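You operate a simulated robot arm through the tools that you are given. There is no shell and no other tool. Be economical: measure what you need, move in short steps, check, and stop when the job is done.

The job below is to be done with a simulated two-armed robot. You get a single attempt, and the scene is never put back.

TASK
Take the yellow tag from the top of the dark table and leave it on top of the grey bale there. Put the short grey hose from the top of the dark table on the ledge under the oven door. Close the cream door. Turn the length knob to 3. Turn the chiller knob to 15. Stack the core labelled "Core 32" from the top of the conveyor belt on top of the core that says "Core 45". Take the yellow piece and leave it on the top of the brown cabinet. Put the clear beaker in the inside of the water trough. Put the oil beaker in the inside of the water trough. The order is free. Set down upright: short grey hose, oil beaker.

The check looks at the end state, three seconds after you hand in, the way a careful person would. Anything else that was tipped, shoved, dropped, spilled or broken makes it a failure.

THE ROBOT
Two 7-joint arms with two-finger parallel grippers on one trunk, on a base that drives. Base frame: it is fixed to the floor where the robot stands at the start and does not move with it; the origin is under the middle of the robot, x ahead of it, y to its left, z up. Readings come in m, rad, newtons and seconds.
The left shoulder is at the start at [0.05, 0.187, 1.01], the right one opposite. With the tool pointing down near the work surface each hand reaches from about 0.1 to 0.66 m from the robot's upright axis, wherever it stands, measured 20 degrees to its own side. Places, roughly: chiller knob [-1.5, -3.2, 0.6]; clear beaker (9x9x9 cm) [-1.6, -0.6, 1]; core [-1.75, -2.25, 1]; cream door [0.4, -5, 1]; grey bale (15x9x6 cm) [0.5, 0.3, 0.8]; inside of the water trough [-1.7, -3.1, 0.8]; ledge under the oven door (88x15 cm) [2.12, -1.04, 0.66]; length knob [-1.5, -4.2, 0.6]; oil beaker (8x8x11 cm) [0.2, -1, 0.8]; short grey hose (5x5x10 cm) [0.7, 0.4, 0.8]; top of the brown cabinet [-4.3, 2.3, 0.8]; yellow piece (6x4x3 cm) [-1.8, -1.8, 0.9]; yellow tag [0.5, 0, 0.75]. Payload 3.43 kg a hand.
The TCP of each hand is the grasp point between the finger pads, 0.03 m short of the fingertips. In the tool frame z runs along the fingers and y along their closing line. Largest opening 0.094 m; finger width 0.028, thickness 0.01; the body of the gripper, 0.05 by 0.096 m, starts 0.055 m behind the TCP.
Orientation is that of the tool frame in the base frame, as [roll, pitch, yaw] about the fixed x, y, z axes, in that order (R = Rz(yaw) Ry(pitch) Rx(roll)). With the fingers straight down and closing along the base's y, the tool's x points along the base's -x, its y along +y and its z along -z.

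THE INTERFACE
- The arms move only by the tool play_rows. It takes "left_deltas", "right_deltas" or both (then of equal length, played together; a hand with none holds still); each is a list of rows, each a list of 3 entries, a list of its own where there are three numbers: the shift along the base's x, y, z in m, then the turn, a rotation vector about the base's x, y, z in rad, then the closure in counts, from 0 (fully open) to 255 (shut). In form: [[[x, y, z], [ax, ay, az], gripper], ...]. A call has 1 to 12 rows; each row shifts and turns the commanded pose from where the row before left it. Rows are played at 5 a second. More than 0.05 m and 0.15 rad between two rows, or a gripper value outside its range, and nothing of the call is played. A pose out of reach is approached as far as the arm can. The call stops where the force on the tool passes 40 N (or 10 N more than at its start, if that is more) or the arm is blocked; 0.2 s more then pass. Each finger travels about 0.153 m/s and halts on what it meets, pressing with about 39 N; the grip force reading is that of the motor and also rises with nothing between the fingers. The clock runs only during rows and for 0.2 s after the last one: add rows that do not move to give the fingers time. It gives the time, the measured TCP pose, the force on the tool (base axes), the opening and the grip force at its end, in the units of the frame above (readings bear some noise), with the torque about the TCP (base axes, N m) and any sound that the robot's microphone picked up.
- Cameras (640 x 400 px; columns grow to the right, rows downward): "scene" is now at [0.1444, -0.0341, 1.1869]; the picture's right is [-0.39, -0.92, 0.00], its down [-0.39, 0.17, -0.91] and it looks along [0.83, -0.35, -0.42] (base axes); focal length 214 px, centre (320, 200). "left" rides on the left gripper at [0.076, -0.014, -0.103] in its tool frame; the picture's right is [0.18, 0.98, 0.00], its down [-0.75, 0.14, -0.64] and it looks along [-0.63, 0.12, 0.77] (tool axes); focal length 243 px, centre (320, 200). "right" rides on the right gripper at [0.076, 0.014, -0.102] in its tool frame; the picture's right is [-0.18, 0.98, 0.00], its down [-0.75, -0.14, -0.64] and it looks along [-0.63, -0.12, 0.77] (tool axes); focal length 243 px, centre (320, 200). There is no depth. A picture from a camera that has moved, and an enlarged one, comes with that camera's place and axes in the base frame and with its lens.
- get_image(camera): a new picture of that camera. The clock stands still meanwhile.
- move_column(by): slides the trunk up (or, below 0, down) by that many m; the arms and the scene camera ride with it, the base frame stays. It gives what a move gives, with no picture.
- roll_base(legs): drives the robot by 1 to 6 legs, each [ahead, left, turn to the left] in m, m and rad, along the robot's own axes; the way and the turn of a leg run together, so that a leg with both is an arc; at most 1.5 m and 3.142 rad a leg. The arms and the cameras ride along, it lands a little off, and it stops where it bumps. It gives what a move gives.
- head_to(pan, tilt): turns the head with the scene camera to pan (to the left, within 1.396 rad either way) and tilt (down, from -0.506 to 1.204), counted from straight ahead of the robot. It gives what a move gives.
- inspect(camera, box): a new picture of the part [left, top, right, bottom] of that camera's present view, enlarged. The clock stands still meanwhile.
- finish_job(): hands the job in; it is judged then, once.

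Go step by step. Nothing tells you exact positions but the pictures and the camera data: compare them with the known pose of the tool, close in by small moves and look again before you grip or let go. The budget is 217 turns and 228 pictures, counting those below and the enlarged ones. Unless the task says otherwise, let go and move clear before handing in, and close with one line.

The tools are called after "Call:" as name(argument=value, ...) on one line, values as JSON. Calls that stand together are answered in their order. play_rows: Moves the arms, as the interface text tells. Its arguments: {"type":"object","properties":{"left_deltas":{"type":"array","items":{"type":"array"}},"right_deltas":{"type":"array","items":{"type":"array"}}},"required":[]} The other tools are called the same way: move_column (by) slides the trunk up or down; roll_base (legs) drives the base; head_to (pan, tilt) turns the head that bears the scene camera; get_image (camera) takes a picture; inspect (camera, box) takes an enlarged picture of a part of a camera's view; finish_job () hands the job in.

At the start:

```text
t: 0.0
left_position: [0.439, 0.0958, 1.0112]
left_tcp_rot: [3.141, 0.002, 3.141]
left_ft_force: [-0.3, -0.4, -0.4]
left_wrist_torque: [0.02, 0.0, 0.01]
left_opening: 0.0941
left_gripper_force: 0.0
right_position: [0.3261, -0.2371, 1.0605]
right_tcp_rot: [3.141, 0.0, 3.141]
right_ft_force: [0.1, 0.0, 0.1]
right_wrist_torque: [0.02, -0.02, 0.0]
right_opening: 0.0939
right_gripper_force: 0.0
trunk travel left (down, up): [-0.225, 0.207]
robot x, y, heading: [-0.0012, 0.0011, 0.005]
head pan, tilt: [-0.401, 0.438]
```

scene: 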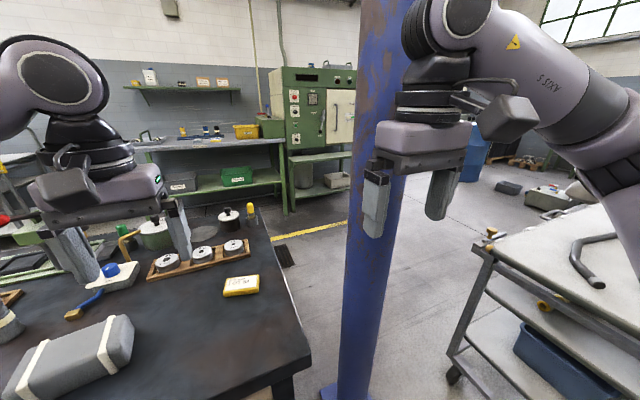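
right: 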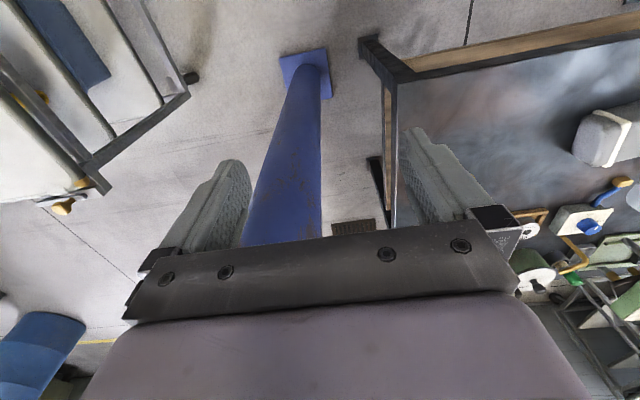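
left: 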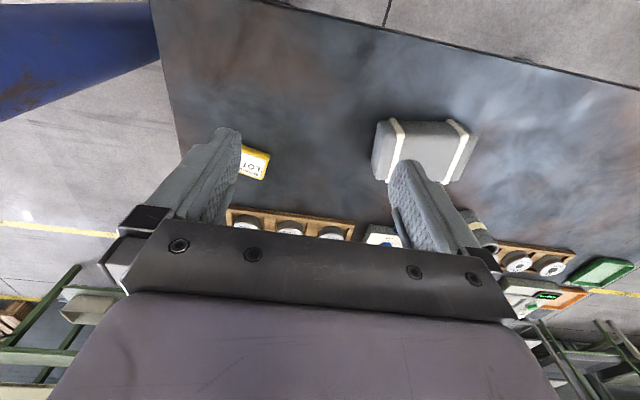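

The scene shows the yellow tag near [0.6, 0, 0.75] and the bale to its left on the dark table. I'll turn the head to look at the table in full.

Call:
head_to(pan=0.4, tilt=0.7)

Call:
get_image(camera="scene")

```text
t: 1.1
left_position: [0.4415, 0.0957, 1.0111]
left_tcp_rot: [3.14, 0.0, -3.141]
left_ft_force: [-0.3, -0.4, -1.1]
left_wrist_torque: [-0.02, 0.01, 0.01]
left_opening: 0.0939
left_gripper_force: 0.0
right_position: [0.3263, -0.2383, 1.0594]
right_tcp_rot: [-3.141, 0.0, -3.141]
right_ft_force: [-0.2, 0.0, -0.8]
right_wrist_torque: [0.01, 0.0, 0.04]
right_opening: 0.0941
right_gripper_force: 0.0
trunk travel left (down, up): [-0.225, 0.207]
robot x, y, heading: [0.001, -0.0004, 0.001]
head pan, tilt: [0.4, 0.7]
```

```text
224 pictures are left
camera scene: at [0.1379, 0.0349, 1.1636], right [0.39, -0.92, 0.0], down [-0.59, -0.25, -0.77], along [0.7, 0.3, -0.64], focal length 214 px, centre (320, 200)
```

scene: 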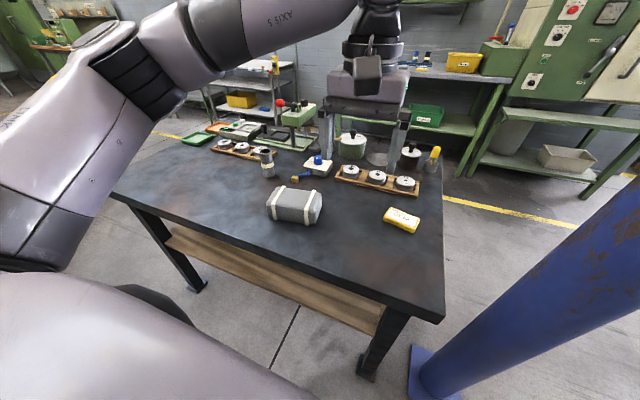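

The table lies ahead: the bale is at centre, the tag to the right, and a small grey cylinder behind the bale is probably the hose. I'll enlarge them.

Call:
inspect(camera="scene", box=[200, 120, 460, 260])

Call:
get_image(camera="left")

```text
2.46 times, centred on (330, 190) of scene
camera zoom: at [0.1379, 0.0349, 1.1636], right [0.39, -0.92, 0.0], down [-0.59, -0.25, -0.77], along [0.7, 0.3, -0.64], focal length 528 px, centre (295, 225)
```

zoom: 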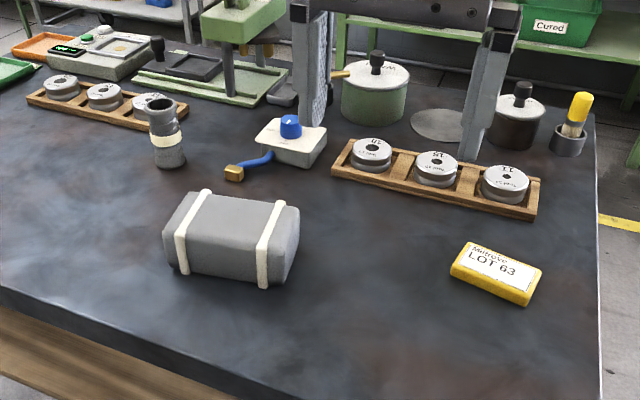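

```text
222 pictures are left
camera left: at [0.3642, 0.0815, 1.115], right [-0.18, 0.98, 0.0], down [0.75, 0.14, 0.64], along [0.63, 0.12, -0.77], focal length 243 px, centre (320, 200)
```

left: 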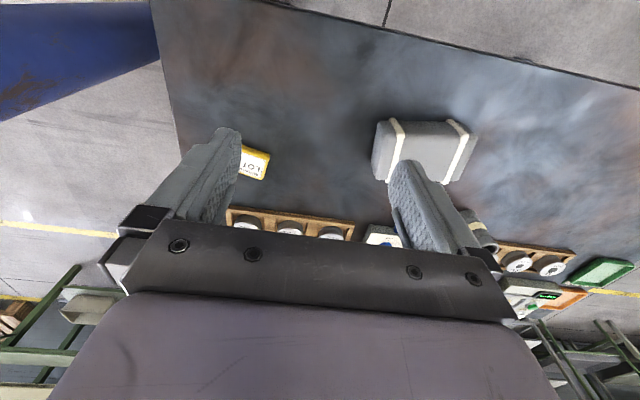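

I take the tag to be at about [0.60, 0, 0.75] with its long side along y, and the bale top at about [0.49, 0.26]. I'll turn the left hand a quarter turn and move it over the tag.

Call:
play_rows(left_deltas=[[[0.0142, -0.0092, -0.006], [0, 0, -0.14], 0], [[0.0142, -0.0092, -0.006], [0, 0, -0.14], 0], [[0.0142, -0.0092, -0.006], [0, 0, -0.14], 0], [[0.0142, -0.0092, -0.006], [0, 0, -0.14], 0], [[0.0142, -0.0092, -0.006], [0, 0, -0.14], 0], [[0.0142, -0.0092, -0.006], [0, 0, -0.14], 0], [[0.0142, -0.0092, -0.006], [0, 0, -0.14], 0], [[0.0142, -0.0092, -0.006], [0, 0, -0.14], 0], [[0.0142, -0.0092, -0.006], [0, 0, -0.14], 0], [[0.0142, -0.0092, -0.006], [0, 0, -0.14], 0], [[0.0142, -0.0092, -0.006], [0, 0, -0.14], 0], [[0, 0, 0], [0, 0, 0], 0]])

Call:
get_image(camera="left")

Call:
get_image(camera="scene")

```text
t: 3.7
left_position: [0.5174, 0.0449, 0.9779]
left_tcp_rot: [3.141, 0.0, 2.373]
left_ft_force: [0.8, 0.2, 0.8]
left_wrist_torque: [0.02, 0.0, 0.0]
left_opening: 0.0938
left_gripper_force: 0.0
left hand out of reach, approached as far as the arm can: row 6, 7, 8, 9, 10, 11
right_position: [0.3259, -0.2376, 1.0601]
right_tcp_rot: [3.141, 0.0, -3.141]
right_ft_force: [0.0, -0.2, -0.5]
right_wrist_torque: [0.0, 0.0, -0.01]
right_opening: 0.0939
right_gripper_force: 0.1
trunk travel left (down, up): [-0.225, 0.207]
robot x, y, heading: [-0.0001, 0.0016, -0.002]
head pan, tilt: [0.4, 0.7]
```

```text
221 pictures are left
camera left: at [0.4536, 0.0883, 1.0811], right [0.55, 0.83, 0.0], down [0.64, -0.42, 0.64], along [0.54, -0.35, -0.77], focal length 243 px, centre (320, 200)
```

left: 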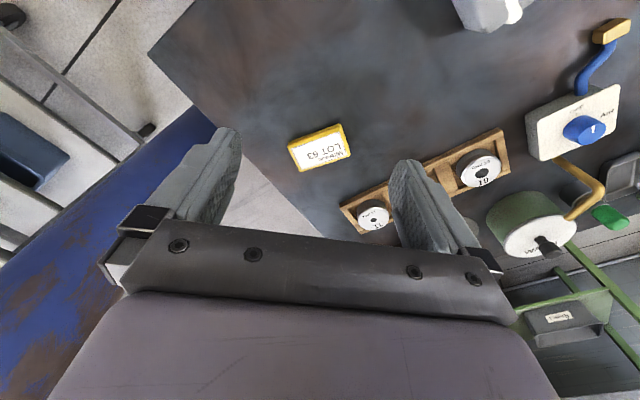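

```text
220 pictures are left
camera scene: at [0.1379, 0.035, 1.1636], right [0.39, -0.92, 0.0], down [-0.59, -0.25, -0.76], along [0.7, 0.3, -0.64], focal length 214 px, centre (320, 200)
```

scene: 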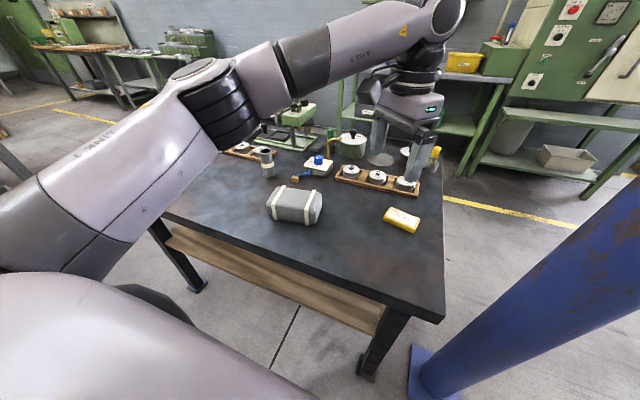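

That turn runs into the arm's limit. I'll turn the left hand the other way.

Call:
play_rows(left_deltas=[[[0, 0, 0], [0, 0, 0.145], 0], [[0, 0, 0], [0, 0, 0.145], 0], [[0, 0, 0], [0, 0, 0.145], 0], [[0, 0, 0], [0, 0, 0.145], 0], [[0, 0, 0], [0, 0, 0.145], 0], [[0, 0, 0], [0, 0, 0.145], 0], [[0, 0, 0], [0, 0, 0.145], 0], [[0, 0, 0], [0, 0, 0.145], 0], [[0, 0, 0], [0, 0, 0.145], 0], [[0, 0, 0], [0, 0, 0.145], 0], [[0, 0, 0], [0, 0, 0.145], 0]])

Call:
play_rows(left_deltas=[[[0.016, -0.01, -0.01], [0, 0, 0.145], 0], [[0.016, -0.01, -0.01], [0, 0, 0.145], 0], [[0.016, -0.01, -0.01], [0, 0, 0.145], 0], [[0.016, -0.01, -0.01], [0, 0, 0.145], 0], [[0.016, -0.01, -0.01], [0, 0, 0.145], 0], [[0, 0, 0], [0, 0, 0], 0]])

Call:
get_image(camera="left")

```text
t: 6.1
left_position: [0.5176, 0.0455, 0.978]
left_tcp_rot: [-3.141, -0.001, -2.315]
left_ft_force: [-0.2, 0.5, 0.4]
left_wrist_torque: [-0.03, -0.01, -0.01]
left_opening: 0.094
left_gripper_force: 0.1
right_position: [0.3248, -0.2367, 1.061]
right_tcp_rot: [-3.141, 0.0, -3.141]
right_ft_force: [0.5, -0.6, -0.3]
right_wrist_torque: [-0.02, -0.03, 0.01]
right_opening: 0.094
right_gripper_force: 0.1
trunk travel left (down, up): [-0.225, 0.207]
robot x, y, heading: [-0.0008, 0.0015, -0.0]
head pan, tilt: [0.4, 0.7]
```

```text
t: 7.5
left_position: [0.5732, 0.0149, 0.9186]
left_tcp_rot: [-3.141, -0.001, -1.592]
left_ft_force: [0.2, 0.2, 0.6]
left_wrist_torque: [-0.01, 0.02, -0.02]
left_opening: 0.0939
left_gripper_force: 0.0
left hand out of reach, approached as far as the arm can: row 4, 5
right_position: [0.3274, -0.2386, 1.0615]
right_tcp_rot: [3.141, 0.0, 3.141]
right_ft_force: [0.3, 0.0, -0.1]
right_wrist_torque: [0.01, -0.03, 0.03]
right_opening: 0.0939
right_gripper_force: 0.1
trunk travel left (down, up): [-0.225, 0.207]
robot x, y, heading: [0.0029, -0.0005, 0.001]
head pan, tilt: [0.4, 0.7]
```

```text
219 pictures are left
camera left: at [0.5867, -0.0619, 1.0225], right [-0.99, -0.17, 0.0], down [-0.13, 0.76, 0.64], along [-0.11, 0.63, -0.77], focal length 243 px, centre (320, 200)
```

left: 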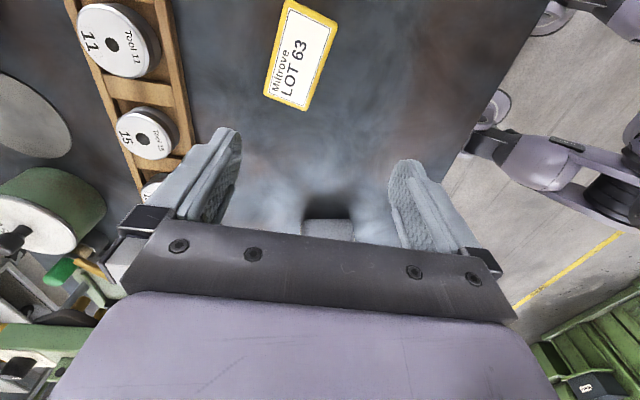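

The orientation works but the spot is slightly too far out for the left arm. Turning the robot right by 0.3 brings the tag to the left arm's good side.

Call:
roll_base(legs=[[0, 0, -0.3]])

```text
t: 8.9
left_position: [0.5546, -0.1545, 0.9193]
left_tcp_rot: [3.142, -0.001, -1.888]
left_ft_force: [0.6, 0.9, 0.1]
left_wrist_torque: [-0.02, 0.04, -0.02]
left_opening: 0.0942
left_gripper_force: 0.1
right_position: [0.2424, -0.3217, 1.0609]
right_tcp_rot: [-3.141, -0.001, 2.846]
right_ft_force: [0.4, -0.7, -0.3]
right_wrist_torque: [0.0, -0.02, -0.04]
right_opening: 0.0944
right_gripper_force: 0.0
trunk travel left (down, up): [-0.225, 0.207]
robot x, y, heading: [-0.0001, -0.0011, -0.296]
head pan, tilt: [0.4, 0.7]
```

Now I'll move the left hand over the tag and look again.

Call:
play_rows(left_deltas=[[[0.011, 0.035, -0.01], [0, 0, 0.035], 0], [[0.011, 0.035, -0.01], [0, 0, 0.035], 0], [[0.011, 0.035, -0.02], [0, 0, 0.035], 0], [[0.01, 0.0355, -0.039], [0, 0, 0.035], 0], [[0, 0, 0], [0, 0, 0], 0]])

Call:
get_image(camera="left")

Call:
get_image(camera="scene")

```text
refused: row 4 steps farther than a row can; nothing moved
```

```text
218 pictures are left
camera left: at [0.5428, -0.2309, 1.0228], right [-0.99, 0.13, 0.0], down [0.1, 0.76, 0.64], along [0.08, 0.64, -0.77], focal length 243 px, centre (320, 200)
```

left: 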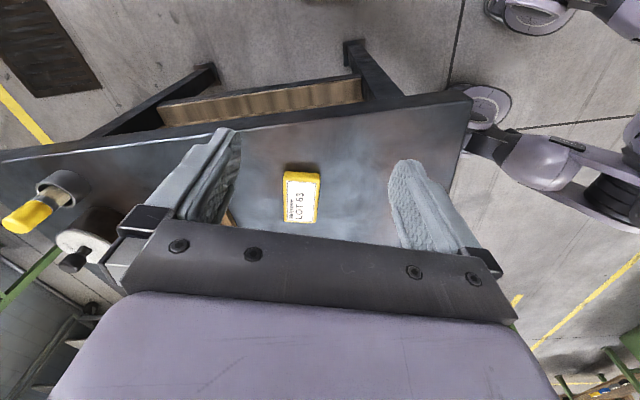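

```text
217 pictures are left
camera scene: at [0.1415, -0.0066, 1.1636], right [0.1, -0.99, 0.0], down [-0.64, -0.07, -0.77], along [0.76, 0.08, -0.64], focal length 214 px, centre (320, 200)
```

scene: 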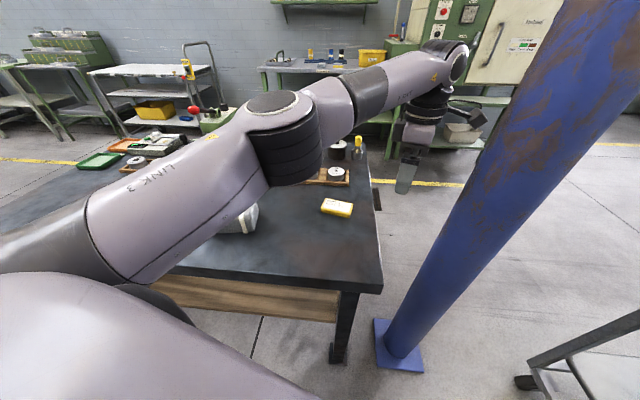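

The move was refused because one row's step was too long, so I'll repeat it with smaller steps.

Call:
play_rows(left_deltas=[[[0.0086, 0.028, -0.012], [0, 0, 0.03], 0], [[0.0086, 0.028, -0.012], [0, 0, 0.03], 0], [[0.0086, 0.028, -0.012], [0, 0, 0.03], 0], [[0.0086, 0.028, -0.02], [0, 0, 0.03], 0], [[0.0086, 0.028, -0.02], [0, 0, 0.02], 0], [[0, 0, 0], [0, 0, 0], 0]])

Call:
get_image(camera="left")

Call:
get_image(camera="scene")

```text
t: 10.3
left_position: [0.5976, -0.0136, 0.8422]
left_tcp_rot: [-3.141, 0.0, -1.748]
left_ft_force: [0.4, -0.4, 0.1]
left_wrist_torque: [0.01, 0.0, 0.02]
left_opening: 0.0939
left_gripper_force: 0.0
right_position: [0.242, -0.3224, 1.0617]
right_tcp_rot: [3.141, 0.0, 2.843]
right_ft_force: [0.1, 0.0, -0.2]
right_wrist_torque: [0.01, -0.01, -0.01]
right_opening: 0.0939
right_gripper_force: 0.1
trunk travel left (down, up): [-0.225, 0.207]
robot x, y, heading: [0.0004, -0.0011, -0.299]
head pan, tilt: [0.4, 0.7]
```

```text
216 pictures are left
camera left: at [0.5991, -0.0905, 0.9454], right [-1.0, -0.01, 0.0], down [-0.01, 0.77, 0.64], along [-0.01, 0.64, -0.77], focal length 243 px, centre (320, 200)
```

left: 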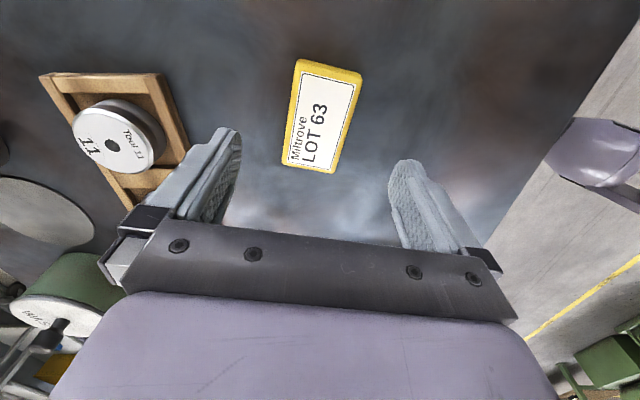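

```text
215 pictures are left
camera scene: at [0.1415, -0.0066, 1.1636], right [0.1, -0.99, 0.0], down [-0.64, -0.07, -0.76], along [0.76, 0.08, -0.64], focal length 214 px, centre (320, 200)
```

scene: 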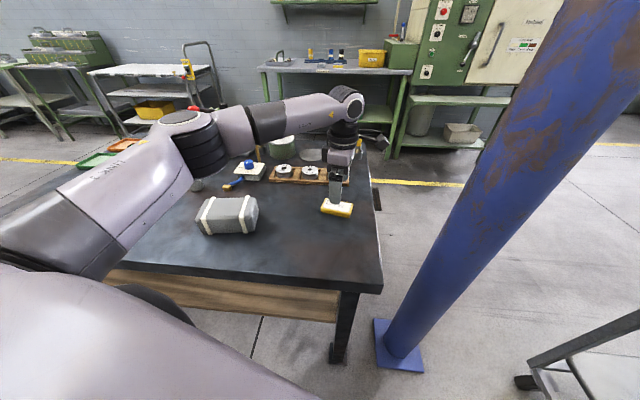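

The tag is centred between the fingers, with its top at about z 0.76. I'll go down with the fingertips just over the table and close.

Call:
play_rows(left_deltas=[[[-0.001, -0.006, -0.02], [0, 0, 0], 0], [[0, 0, -0.02], [0, 0, 0], 0], [[0, 0, -0.015], [0, 0, 0], 0], [[0, 0, -0.01], [0, 0, 0], 0], [[0, 0, -0.003], [0, 0, 0], 0]])

Call:
get_image(camera="left")

Call:
inspect(camera="scene", box=[260, 140, 400, 240])

```text
t: 11.5
left_position: [0.5955, -0.0198, 0.7743]
left_tcp_rot: [-3.141, 0.0, -1.748]
left_ft_force: [0.3, -0.7, 0.5]
left_wrist_torque: [-0.02, 0.0, -0.02]
left_opening: 0.0938
left_gripper_force: 0.1
right_position: [0.2409, -0.3229, 1.0606]
right_tcp_rot: [-3.141, 0.0, 2.846]
right_ft_force: [0.2, 0.2, -0.3]
right_wrist_torque: [0.03, 0.04, 0.01]
right_opening: 0.0941
right_gripper_force: 0.0
trunk travel left (down, up): [-0.225, 0.207]
robot x, y, heading: [0.0032, 0.0002, -0.293]
head pan, tilt: [0.4, 0.7]
```

```text
214 pictures are left
camera left: at [0.5963, -0.0976, 0.8786], right [-1.0, -0.01, 0.0], down [-0.01, 0.77, 0.64], along [0.0, 0.64, -0.77], focal length 243 px, centre (320, 200)
```

left: 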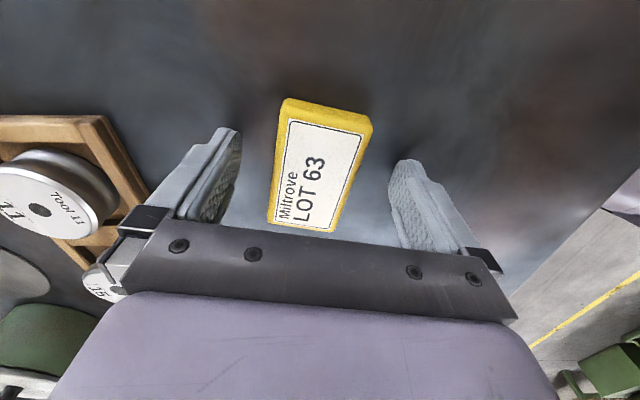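

```text
4.00 times, centred on (330, 190) of scene
camera zoom: at [0.1416, -0.0065, 1.1636], right [0.1, -0.99, 0.0], down [-0.64, -0.07, -0.76], along [0.76, 0.08, -0.64], focal length 858 px, centre (280, 240)
```

zoom: 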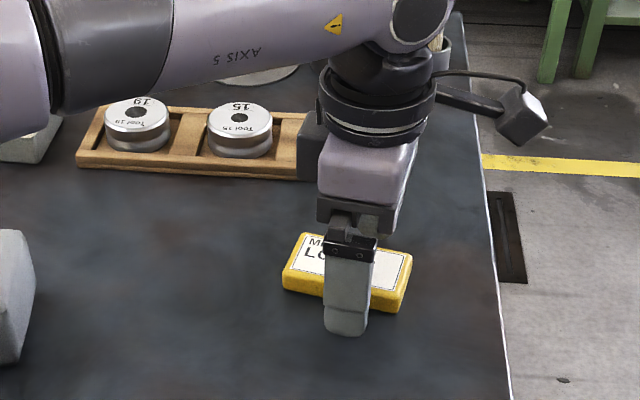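

The tag sits between the pads, so I'll close and lift.

Call:
play_rows(left_deltas=[[[0, -0.002, -0.002], [0, 0, 0], 0], [[0, 0, 0], [0, 0, 0], 255], [[0, 0, 0], [0, 0, 0], 255], [[0, 0, 0], [0, 0, 0], 255], [[0, 0, 0.03], [0, 0, 0], 255], [[0, 0, 0.04], [0, 0, 0], 255], [[0, 0, 0.04], [0, 0, 0], 255]])

Call:
get_image(camera="left")

Call:
get_image(camera="scene")

```text
t: 13.1
left_position: [0.5954, -0.0231, 0.887]
left_tcp_rot: [3.141, -0.001, -1.749]
left_ft_force: [0.1, 0.3, -0.6]
left_wrist_torque: [0.01, 0.0, 0.02]
left_opening: 0.0001
left_gripper_force: 33.2
right_position: [0.2416, -0.3228, 1.061]
right_tcp_rot: [3.141, 0.001, 2.844]
right_ft_force: [0.4, 1.0, 0.3]
right_wrist_torque: [-0.03, 0.03, 0.04]
right_opening: 0.094
right_gripper_force: 0.0
trunk travel left (down, up): [-0.225, 0.207]
robot x, y, heading: [-0.0026, -0.001, -0.296]
head pan, tilt: [0.4, 0.7]
```

```text
212 pictures are left
camera left: at [0.5959, -0.1004, 0.9903], right [-1.0, -0.01, 0.0], down [-0.01, 0.77, 0.64], along [-0.01, 0.64, -0.77], focal length 243 px, centre (320, 200)
```

left: 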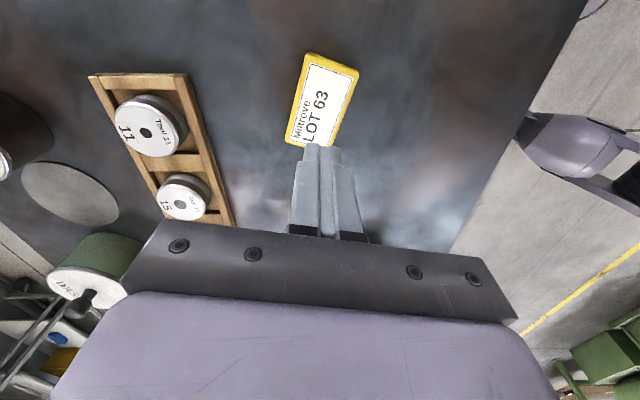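

```text
211 pictures are left
camera scene: at [0.1414, -0.0066, 1.1636], right [0.1, -0.99, 0.0], down [-0.64, -0.07, -0.77], along [0.76, 0.08, -0.64], focal length 214 px, centre (320, 200)
```

scene: 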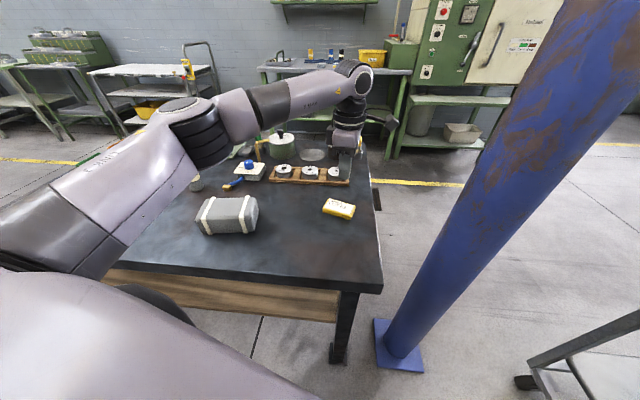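

The tag slipped out; the fingers were probably too high. I'll look closer to measure heights again.

Call:
inspect(camera="scene", box=[280, 160, 380, 240])

Call:
inspect(camera="left", box=[260, 20, 400, 160])

```text
5.00 times, centred on (330, 200) of scene
camera zoom: at [0.1414, -0.0066, 1.1636], right [0.1, -0.99, 0.0], down [-0.64, -0.07, -0.77], along [0.76, 0.08, -0.64], focal length 1072 px, centre (270, 200)
```

zoom: 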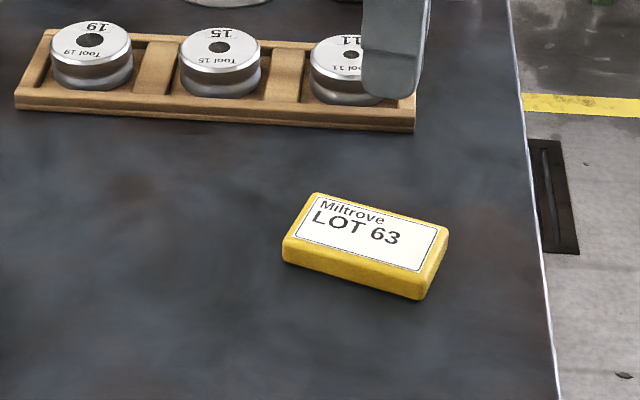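

```text
2.86 times, centred on (330, 90) of left
camera zoom: at [0.5959, -0.1004, 0.9903], right [-1.0, -0.01, 0.0], down [-0.01, 0.77, 0.64], along [-0.01, 0.64, -0.77], focal length 693 px, centre (291, 514)
```

zoom: 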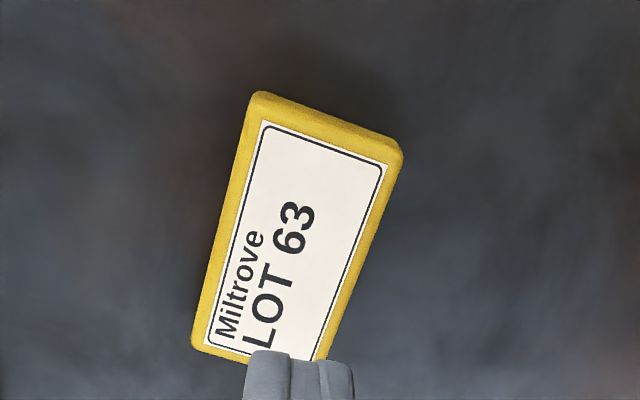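

I put the tag at [0.594, -0.018] with its long axis turned about 0.28 from y. I'll realign, feel down to the table, close, and check before lifting.

Call:
play_rows(left_deltas=[[[-0.001, 0.002, 0], [0, 0, -0.1], 0], [[0, 0, -0.03], [0, 0, 0], 0], [[0, 0, -0.04], [0, 0, 0], 0], [[0, 0, -0.04], [0, 0, 0], 0], [[0, 0, -0.005], [0, 0, 0], 0], [[0, 0, -0.003], [0, 0, 0], 0], [[0, 0, -0.003], [0, 0, 0], 0], [[0, 0, -0.003], [0, 0, 0], 0], [[0, 0, -0.003], [0, 0, 0], 0]])

Call:
get_image(camera="left")

Call:
inspect(camera="scene", box=[280, 160, 380, 240])

```text
t: 14.8
left_position: [0.5938, -0.0186, 0.7705]
left_tcp_rot: [-3.133, 0.0, -1.849]
left_ft_force: [-8.8, 6.4, 14.6]
left_wrist_torque: [0.46, 0.93, 0.0]
left_opening: 0.0939
left_gripper_force: 0.0
right_position: [0.241, -0.3219, 1.0614]
right_tcp_rot: [3.14, 0.001, 2.845]
right_ft_force: [-0.5, 0.2, -0.1]
right_wrist_torque: [-0.01, 0.0, 0.0]
right_opening: 0.094
right_gripper_force: 0.1
trunk travel left (down, up): [-0.225, 0.207]
robot x, y, heading: [0.0036, 0.0001, -0.295]
head pan, tilt: [0.4, 0.7]
stopped in row 8 (left hand): the force on the tool passed its limit at 42 N (the readings are from after the stop); the commanded pose is now the measured one
```

```text
208 pictures are left
camera left: at [0.5877, -0.0955, 0.8739], right [-1.0, 0.09, -0.01], down [0.07, 0.77, 0.64], along [0.06, 0.64, -0.77], focal length 243 px, centre (320, 200)
```

left: 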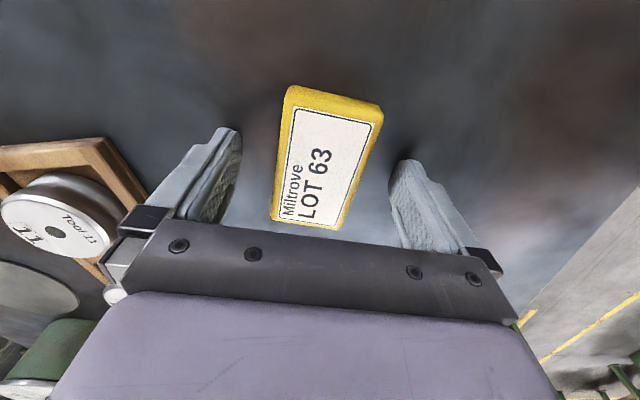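

```text
5.00 times, centred on (330, 200) of scene
camera zoom: at [0.1398, -0.0059, 1.1637], right [0.1, -0.99, 0.0], down [-0.64, -0.07, -0.77], along [0.76, 0.08, -0.64], focal length 1072 px, centre (270, 200)
```

zoom: 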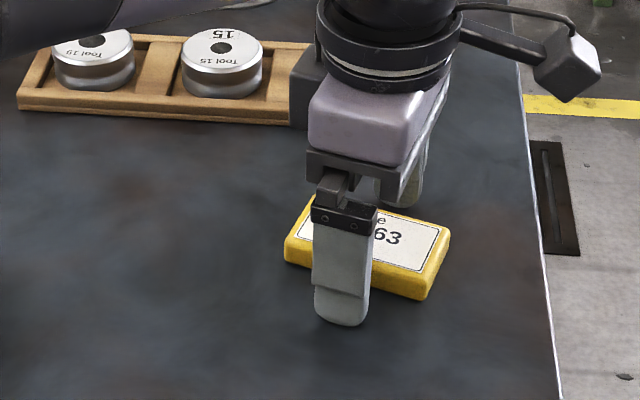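

The fingers touch the table at TCP height 0.7705 and are lined up with the tag. I'll close here without lifting and check the opening.

Call:
play_rows(left_deltas=[[[0, -0.003, 0.002], [0, 0, 0], 0], [[0, 0, 0], [0, 0, 0], 120], [[0, 0, 0], [0, 0, 0], 200], [[0, 0, 0], [0, 0, 0], 255], [[0, 0, 0], [0, 0, 0], 255], [[0, 0, 0], [0, 0, 0], 255]])

Call:
get_image(camera="left")

Call:
inspect(camera="scene", box=[280, 160, 380, 240])

```text
t: 16.2
left_position: [0.596, -0.0222, 0.7706]
left_tcp_rot: [-3.133, 0.0, -1.847]
left_ft_force: [0.1, -0.6, 1.7]
left_wrist_torque: [-0.09, 0.02, 0.04]
left_opening: 0.0486
left_gripper_force: 39.3
right_position: [0.2418, -0.3222, 1.0618]
right_tcp_rot: [-3.141, 0.001, 2.846]
right_ft_force: [-0.5, 0.3, -0.1]
right_wrist_torque: [-0.01, 0.0, 0.0]
right_opening: 0.0937
right_gripper_force: 0.1
trunk travel left (down, up): [-0.225, 0.207]
robot x, y, heading: [-0.0001, -0.0022, -0.296]
head pan, tilt: [0.4, 0.7]
```

```text
206 pictures are left
camera left: at [0.5886, -0.0987, 0.8739], right [-1.0, 0.09, -0.01], down [0.07, 0.77, 0.64], along [0.06, 0.64, -0.77], focal length 243 px, centre (320, 200)
```

left: 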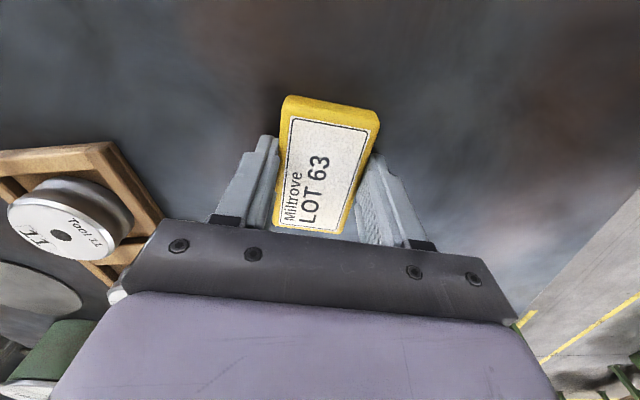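

```text
5.00 times, centred on (330, 200) of scene
camera zoom: at [0.1415, -0.0063, 1.1636], right [0.1, -0.99, 0.0], down [-0.64, -0.07, -0.77], along [0.76, 0.08, -0.64], focal length 1072 px, centre (270, 200)
```

zoom: 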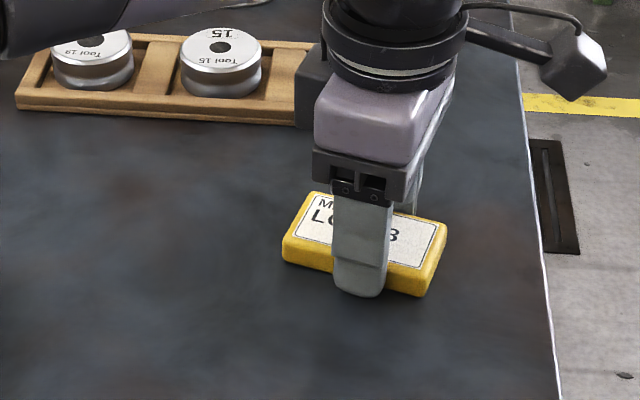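

Gripped, with the opening at 0.0486. I'll lift gently.

Call:
play_rows(left_deltas=[[[0, 0, 0.008], [0, 0, 0], 255], [[0, 0, 0.01], [0, 0, 0], 255], [[0, 0, 0.02], [0, 0, 0], 255], [[0, 0, 0.03], [0, 0, 0], 255], [[0, 0, 0.03], [0, 0, 0], 255]])

Call:
get_image(camera="scene")

```text
t: 17.4
left_position: [0.5966, -0.024, 0.8682]
left_tcp_rot: [-3.134, 0.0, -1.846]
left_ft_force: [-1.2, -0.2, -0.8]
left_wrist_torque: [-0.01, -0.02, -0.01]
left_opening: 0.0488
left_gripper_force: 39.1
right_position: [0.2425, -0.3228, 1.0614]
right_tcp_rot: [-3.141, 0.001, 2.846]
right_ft_force: [-0.3, 1.0, -0.1]
right_wrist_torque: [0.03, 0.03, -0.01]
right_opening: 0.0941
right_gripper_force: 0.1
trunk travel left (down, up): [-0.225, 0.207]
robot x, y, heading: [-0.0023, 0.0001, -0.298]
head pan, tilt: [0.4, 0.7]
```

```text
204 pictures are left
camera scene: at [0.1415, -0.0064, 1.1636], right [0.1, -0.99, 0.0], down [-0.64, -0.07, -0.77], along [0.76, 0.08, -0.64], focal length 214 px, centre (320, 200)
```

scene: 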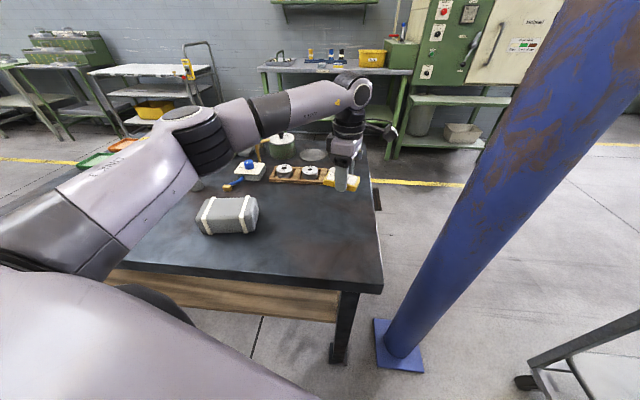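

The tag is held. Next I'll measure the bale.

Call:
inspect(camera="scene", box=[180, 170, 280, 250])

```text
5.00 times, centred on (230, 210) of scene
camera zoom: at [0.1415, -0.0064, 1.1636], right [0.1, -0.99, 0.0], down [-0.64, -0.07, -0.77], along [0.76, 0.08, -0.64], focal length 1072 px, centre (770, 150)
```

zoom: 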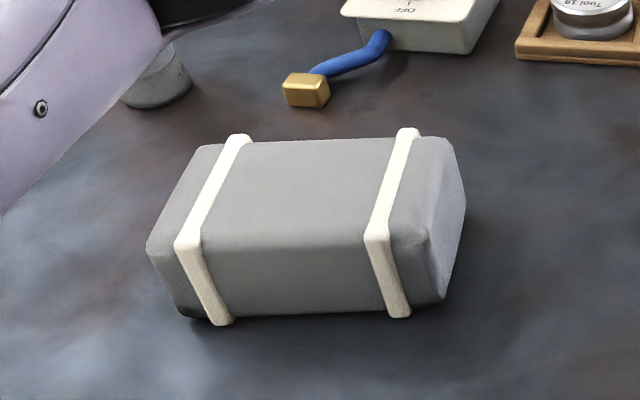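

The bale's top centre is near [0.52, 0.266, 0.80], with its axis turned about +0.145 from y. I'll carry the tag over it.

Call:
play_rows(left_deltas=[[[0, 0, 0.03], [0, 0, 0], 255], [[-0.0077, 0.029, 0.0], [0, 0, 0.042], 255], [[-0.0077, 0.029, 0.0], [0, 0, 0.042], 255], [[-0.0077, 0.029, 0.0], [0, 0, 0.042], 255], [[-0.0077, 0.029, 0.0], [0, 0, 0.042], 255], [[-0.0077, 0.029, 0.0], [0, 0, 0.042], 255], [[-0.0077, 0.029, 0.0], [0, 0, 0.042], 255], [[-0.0077, 0.029, 0.0], [0, 0, 0.042], 255], [[-0.0077, 0.029, 0.0], [0, 0, 0.042], 255], [[-0.0077, 0.029, 0.0], [0, 0, 0.042], 255], [[-0.0077, 0.029, 0.0], [0, 0, 0.042], 255], [[0, 0, -0.02], [0, 0, 0], 255]])

Call:
get_image(camera="left")

Call:
get_image(camera="scene")

```text
t: 20.0
left_position: [0.5202, 0.2686, 0.8768]
left_tcp_rot: [-3.135, 0.001, -1.426]
left_ft_force: [0.5, 0.4, 0.3]
left_wrist_torque: [-0.02, -0.01, 0.01]
left_opening: 0.0488
left_gripper_force: 38.3
right_position: [0.2425, -0.3216, 1.0612]
right_tcp_rot: [3.141, 0.001, 2.846]
right_ft_force: [-0.2, 0.4, 0.1]
right_wrist_torque: [0.03, -0.01, 0.0]
right_opening: 0.0938
right_gripper_force: 0.1
trunk travel left (down, up): [-0.225, 0.207]
robot x, y, heading: [-0.0036, 0.0011, -0.3]
head pan, tilt: [0.4, 0.7]
```

```text
202 pictures are left
camera left: at [0.5437, 0.1948, 0.9809], right [-0.95, -0.32, -0.01], down [-0.25, 0.73, 0.64], along [-0.2, 0.61, -0.77], focal length 243 px, centre (320, 200)
```

left: 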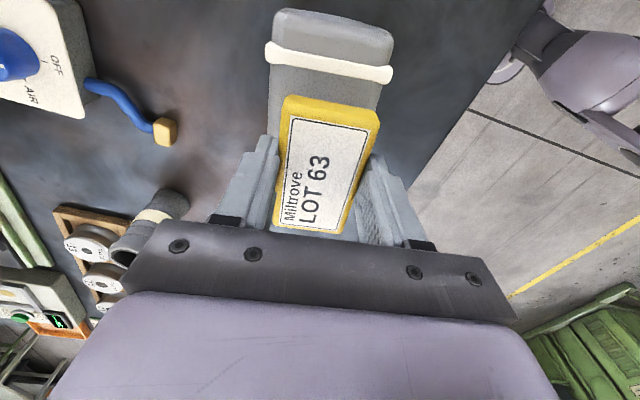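

```text
201 pictures are left
camera scene: at [0.1416, -0.0062, 1.1636], right [0.1, -0.99, 0.0], down [-0.64, -0.07, -0.76], along [0.76, 0.08, -0.64], focal length 214 px, centre (320, 200)
```

scene: 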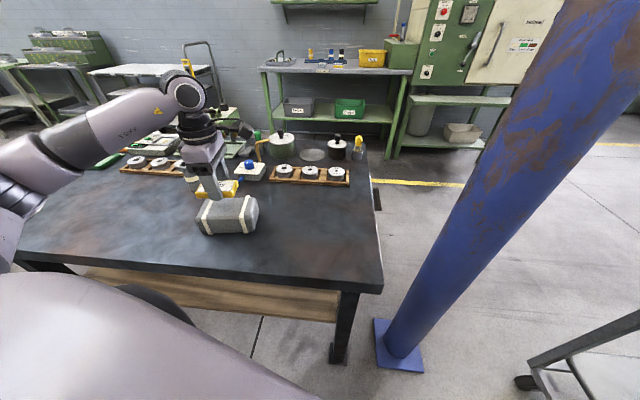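

The tag is centred on the bale. I'll lower it slowly.

Call:
play_rows(left_deltas=[[[0, 0, -0.02], [0, 0, 0], 255], [[0, 0, -0.015], [0, 0, 0], 255], [[0, 0, -0.005], [0, 0, 0], 255], [[0, 0, 0], [0, 0, 0], 255]])

Call:
inspect(camera="scene", box=[170, 160, 270, 240])

Call:
get_image(camera="left")

```text
t: 21.0
left_position: [0.5196, 0.2692, 0.8395]
left_tcp_rot: [-3.135, 0.0, -1.428]
left_ft_force: [-0.2, -0.2, -0.7]
left_wrist_torque: [0.0, -0.03, -0.02]
left_opening: 0.0489
left_gripper_force: 38.7
right_position: [0.2423, -0.3223, 1.0617]
right_tcp_rot: [3.141, -0.001, 2.845]
right_ft_force: [1.2, -0.4, -0.7]
right_wrist_torque: [-0.03, -0.01, -0.02]
right_opening: 0.0941
right_gripper_force: 0.0
trunk travel left (down, up): [-0.225, 0.207]
robot x, y, heading: [-0.0008, 0.0007, -0.297]
head pan, tilt: [0.4, 0.7]
```

```text
5.00 times, centred on (220, 200) of scene
camera zoom: at [0.1416, -0.0063, 1.1636], right [0.1, -0.99, 0.0], down [-0.64, -0.07, -0.76], along [0.76, 0.08, -0.64], focal length 1072 px, centre (820, 200)
```

zoom: 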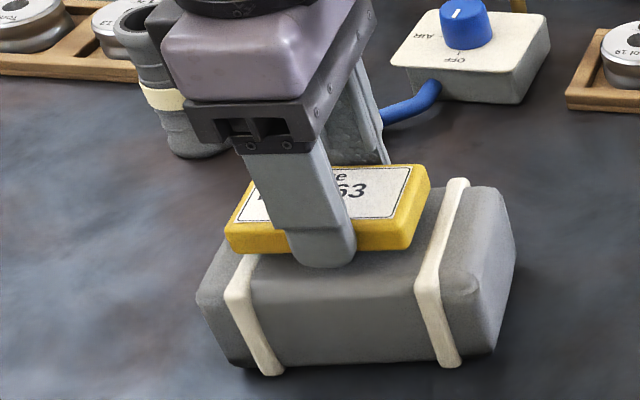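

```text
199 pictures are left
camera left: at [0.5437, 0.1952, 0.9421], right [-0.95, -0.32, -0.01], down [-0.25, 0.73, 0.64], along [-0.2, 0.61, -0.77], focal length 243 px, centre (320, 200)
```

left: 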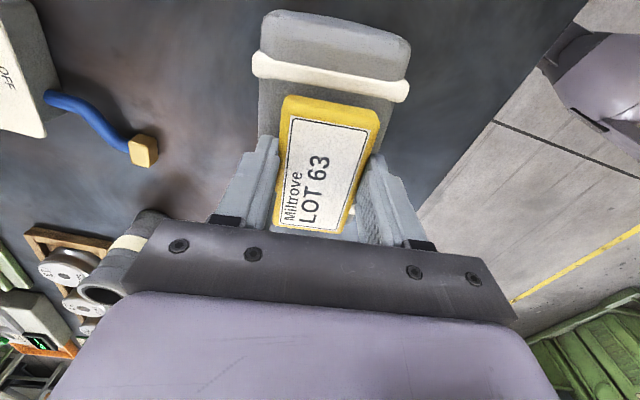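

It's close but still slightly above. I'll descend in small steps until contact.

Call:
play_rows(left_deltas=[[[0, -0.003, -0.002], [0, 0, 0], 255], [[0, 0, -0.002], [0, 0, 0], 255], [[0, 0, -0.002], [0, 0, 0], 255], [[0, 0, 0], [0, 0, 0], 255]])

Call:
inspect(camera="scene", box=[170, 160, 270, 240])

```text
t: 22.0
left_position: [0.5196, 0.2647, 0.8319]
left_tcp_rot: [-3.135, -0.001, -1.427]
left_ft_force: [-0.8, 0.4, -0.3]
left_wrist_torque: [-0.01, 0.02, 0.0]
left_opening: 0.0485
left_gripper_force: 38.4
right_position: [0.2415, -0.3224, 1.0614]
right_tcp_rot: [3.141, -0.001, 2.844]
right_ft_force: [-0.1, -0.2, -0.8]
right_wrist_torque: [-0.01, -0.02, 0.0]
right_opening: 0.0938
right_gripper_force: 0.0
trunk travel left (down, up): [-0.225, 0.207]
robot x, y, heading: [-0.0013, -0.0015, -0.295]
head pan, tilt: [0.4, 0.7]
```

```text
5.00 times, centred on (220, 200) of scene
camera zoom: at [0.1416, -0.0063, 1.1636], right [0.1, -0.99, 0.0], down [-0.64, -0.07, -0.76], along [0.76, 0.08, -0.64], focal length 1072 px, centre (820, 200)
```

zoom: 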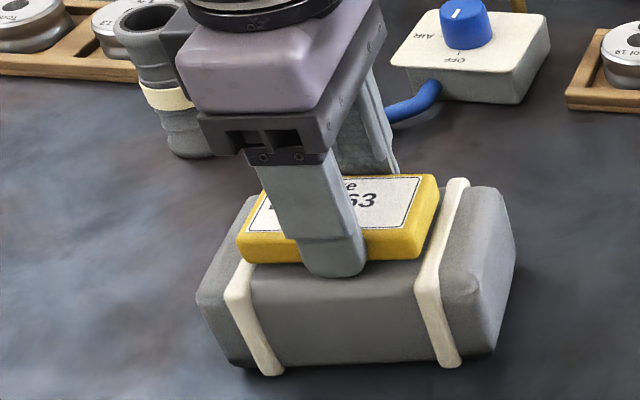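

Call:
play_rows(left_deltas=[[[0, -0.001, -0.002], [0, 0, 0], 255], [[0, 0, -0.002], [0, 0, 0], 255], [[0, 0, -0.002], [0, 0, 0], 255], [[0, 0, -0.002], [0, 0, 0], 255]])

Call:
inspect(camera="scene", box=[170, 160, 270, 240])

```text
t: 23.0
left_position: [0.5197, 0.2641, 0.8297]
left_tcp_rot: [-3.123, -0.004, -1.426]
left_ft_force: [-8.8, -0.1, 15.8]
left_wrist_torque: [0.25, 0.72, 0.01]
left_opening: 0.0488
left_gripper_force: 38.8
right_position: [0.2413, -0.3218, 1.0606]
right_tcp_rot: [3.141, 0.002, 2.845]
right_ft_force: [0.7, 0.1, -0.1]
right_wrist_torque: [-0.05, -0.03, 0.0]
right_opening: 0.0943
right_gripper_force: 0.1
trunk travel left (down, up): [-0.225, 0.207]
robot x, y, heading: [0.0002, -0.0017, -0.295]
head pan, tilt: [0.4, 0.7]
stopped in row 4 (left hand): the force on the tool passed its limit at 42 N (the readings are from after the stop); the commanded pose is now the measured one
```

```text
5.00 times, centred on (220, 200) of scene
camera zoom: at [0.1396, -0.0068, 1.1638], right [0.1, -0.99, 0.0], down [-0.64, -0.07, -0.77], along [0.76, 0.08, -0.64], focal length 1072 px, centre (820, 200)
```

zoom: 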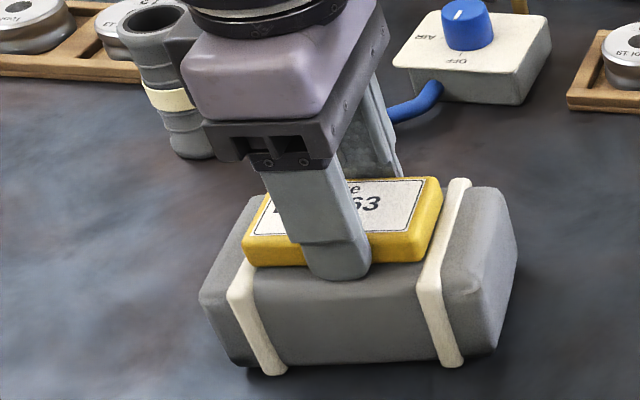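

The tag touches the bale. I'll ease up 1 mm, open, and lift straight away.

Call:
play_rows(left_deltas=[[[0, 0, 0.001], [0, 0, 0], 255], [[0, 0, 0], [0, 0, 0], 60], [[0, 0, 0.0], [0, 0, 0], 0], [[0, 0, 0.0], [0, 0, 0], 0], [[0, 0, 0.02], [0, 0, 0], 0], [[0, 0, 0.04], [0, 0, 0], 0], [[0, 0, 0.04], [0, 0, 0], 0], [[0, 0, 0.04], [0, 0, 0], 0]])

Call:
get_image(camera="left")

Call:
inspect(camera="scene", box=[120, 130, 280, 240])

```text
t: 24.8
left_position: [0.5199, 0.2642, 0.9661]
left_tcp_rot: [-3.13, -0.002, -1.424]
left_ft_force: [1.0, 0.9, -0.8]
left_wrist_torque: [0.03, -0.01, 0.01]
left_opening: 0.0941
left_gripper_force: 0.1
right_position: [0.243, -0.3228, 1.0603]
right_tcp_rot: [-3.141, 0.0, 2.844]
right_ft_force: [0.0, -0.7, -0.5]
right_wrist_torque: [0.02, -0.01, 0.01]
right_opening: 0.0941
right_gripper_force: 0.0
trunk travel left (down, up): [-0.225, 0.207]
robot x, y, heading: [-0.0022, -0.0023, -0.294]
head pan, tilt: [0.4, 0.7]
```

```text
196 pictures are left
camera left: at [0.5435, 0.1908, 1.0698], right [-0.95, -0.33, -0.01], down [-0.26, 0.72, 0.64], along [-0.2, 0.61, -0.77], focal length 243 px, centre (320, 200)
```

left: 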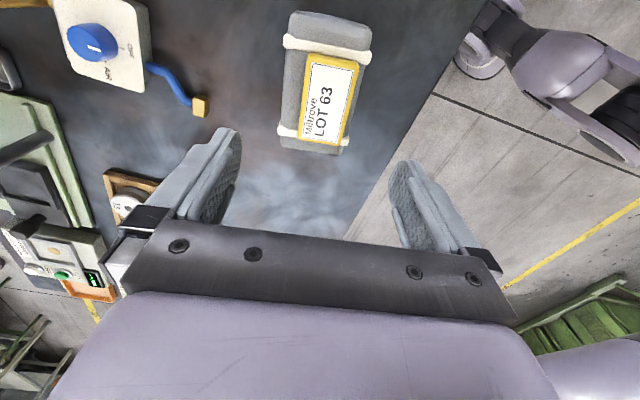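

```text
3.64 times, centred on (200, 185) of scene
camera zoom: at [0.1414, -0.0063, 1.1636], right [0.1, -0.99, 0.0], down [-0.64, -0.07, -0.77], along [0.76, 0.08, -0.64], focal length 780 px, centre (756, 254)
```

zoom: 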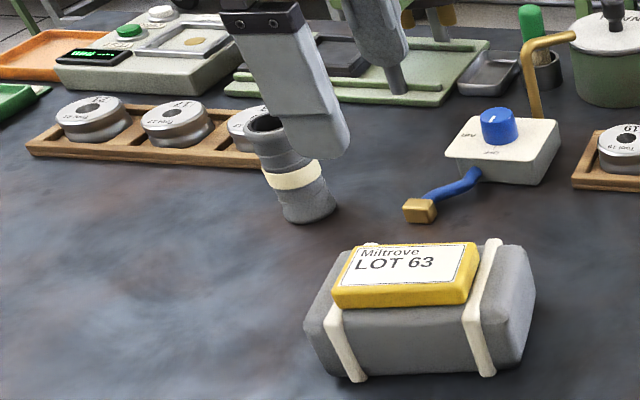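

The tag lies well on the bale. Next is the hose at about [0.66, 0.45]: I'll turn the base back, shift 0.2 m to the left, and turn the left hand back.

Call:
roll_base(legs=[[0, 0, 0.296], [0, 0.2, 0]])

Call:
play_rows(left_deltas=[[[0, 0, 0], [0, 0, -0.145], 0], [[0, 0, 0], [0, 0, -0.145], 0], [[0, 0, 0], [0, 0, -0.145], 0], [[0, 0, 0], [0, 0, -0.145], 0], [[0, 0, 0], [0, 0, -0.145], 0], [[0, 0, 0], [0, 0, -0.145], 0], [[0, 0, 0], [0, 0, -0.145], 0], [[0, 0, 0], [0, 0, -0.145], 0], [[0, 0, 0], [0, 0, -0.145], 0], [[0, 0, 0], [0, 0, -0.145], 0], [[0, 0, 0], [0, 0, -0.145], 0], [[0, 0, 0], [0, 0, -0.145], 0]])

Call:
head_to(pan=0.4, tilt=0.6)

Call:
get_image(camera="scene")

Call:
get_image(camera="left")

```text
t: 28.2
left_position: [0.4187, 0.6091, 0.9651]
left_tcp_rot: [-3.128, -0.001, -1.125]
left_ft_force: [0.3, 0.6, 0.4]
left_wrist_torque: [-0.01, -0.02, -0.02]
left_opening: 0.0942
left_gripper_force: 0.1
right_position: [0.3263, -0.0327, 1.0619]
right_tcp_rot: [3.141, -0.002, -3.137]
right_ft_force: [-0.1, 0.0, -0.5]
right_wrist_torque: [-0.04, 0.0, 0.0]
right_opening: 0.094
right_gripper_force: 0.1
trunk travel left (down, up): [-0.225, 0.207]
robot x, y, heading: [-0.0024, 0.2032, 0.005]
head pan, tilt: [0.4, 0.7]
```

```text
t: 30.8
left_position: [0.42, 0.6079, 0.9666]
left_tcp_rot: [-3.128, -0.002, -2.868]
left_ft_force: [0.5, 1.2, 1.0]
left_wrist_torque: [-0.02, 0.06, 0.02]
left_opening: 0.0941
left_gripper_force: 0.1
right_position: [0.3267, -0.0341, 1.0621]
right_tcp_rot: [3.142, 0.001, -3.138]
right_ft_force: [0.4, 0.1, -0.2]
right_wrist_torque: [-0.01, -0.01, -0.04]
right_opening: 0.0938
right_gripper_force: 0.1
trunk travel left (down, up): [-0.225, 0.207]
robot x, y, heading: [0.0035, 0.2038, 0.007]
head pan, tilt: [0.4, 0.7]
```

```text
t: 31.5
left_position: [0.4187, 0.607, 0.9667]
left_tcp_rot: [-3.129, -0.001, -2.864]
left_ft_force: [0.1, -0.1, -0.1]
left_wrist_torque: [0.0, 0.03, -0.02]
left_opening: 0.0938
left_gripper_force: 0.1
right_position: [0.3277, -0.0339, 1.0607]
right_tcp_rot: [-3.141, -0.001, -3.138]
right_ft_force: [-0.1, 0.5, 0.4]
right_wrist_torque: [0.0, 0.0, 0.02]
right_opening: 0.094
right_gripper_force: 0.1
trunk travel left (down, up): [-0.225, 0.207]
robot x, y, heading: [-0.0006, 0.2041, -0.001]
head pan, tilt: [0.4, 0.6]
```

```text
194 pictures are left
camera scene: at [0.1407, 0.2393, 1.1722], right [0.39, -0.92, 0.0], down [-0.52, -0.22, -0.82], along [0.76, 0.32, -0.57], focal length 214 px, centre (320, 200)
```

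scene: 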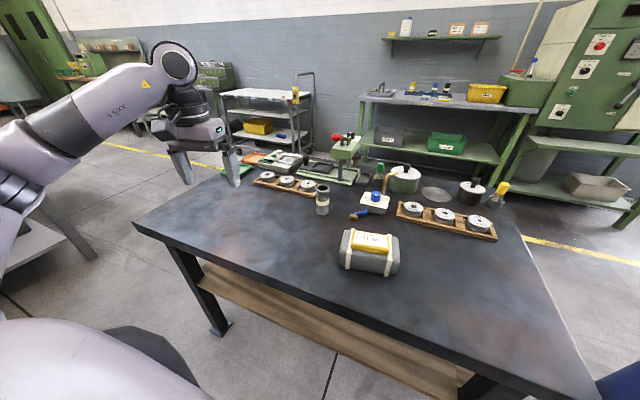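

```text
193 pictures are left
camera left: at [0.3494, 0.5751, 1.0701], right [-0.45, 0.9, -0.01], down [0.69, 0.35, 0.64], along [0.58, 0.27, -0.77], focal length 243 px, centre (320, 200)
```

left: 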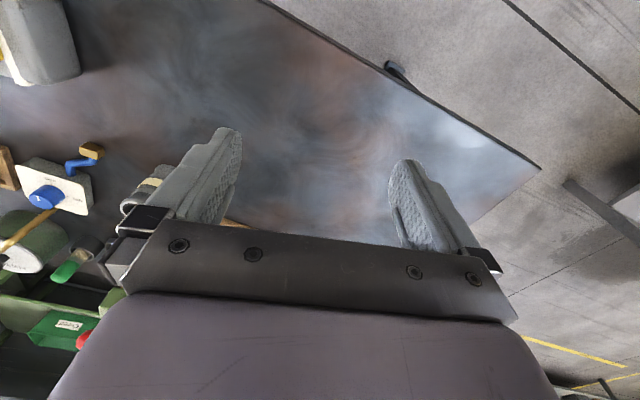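

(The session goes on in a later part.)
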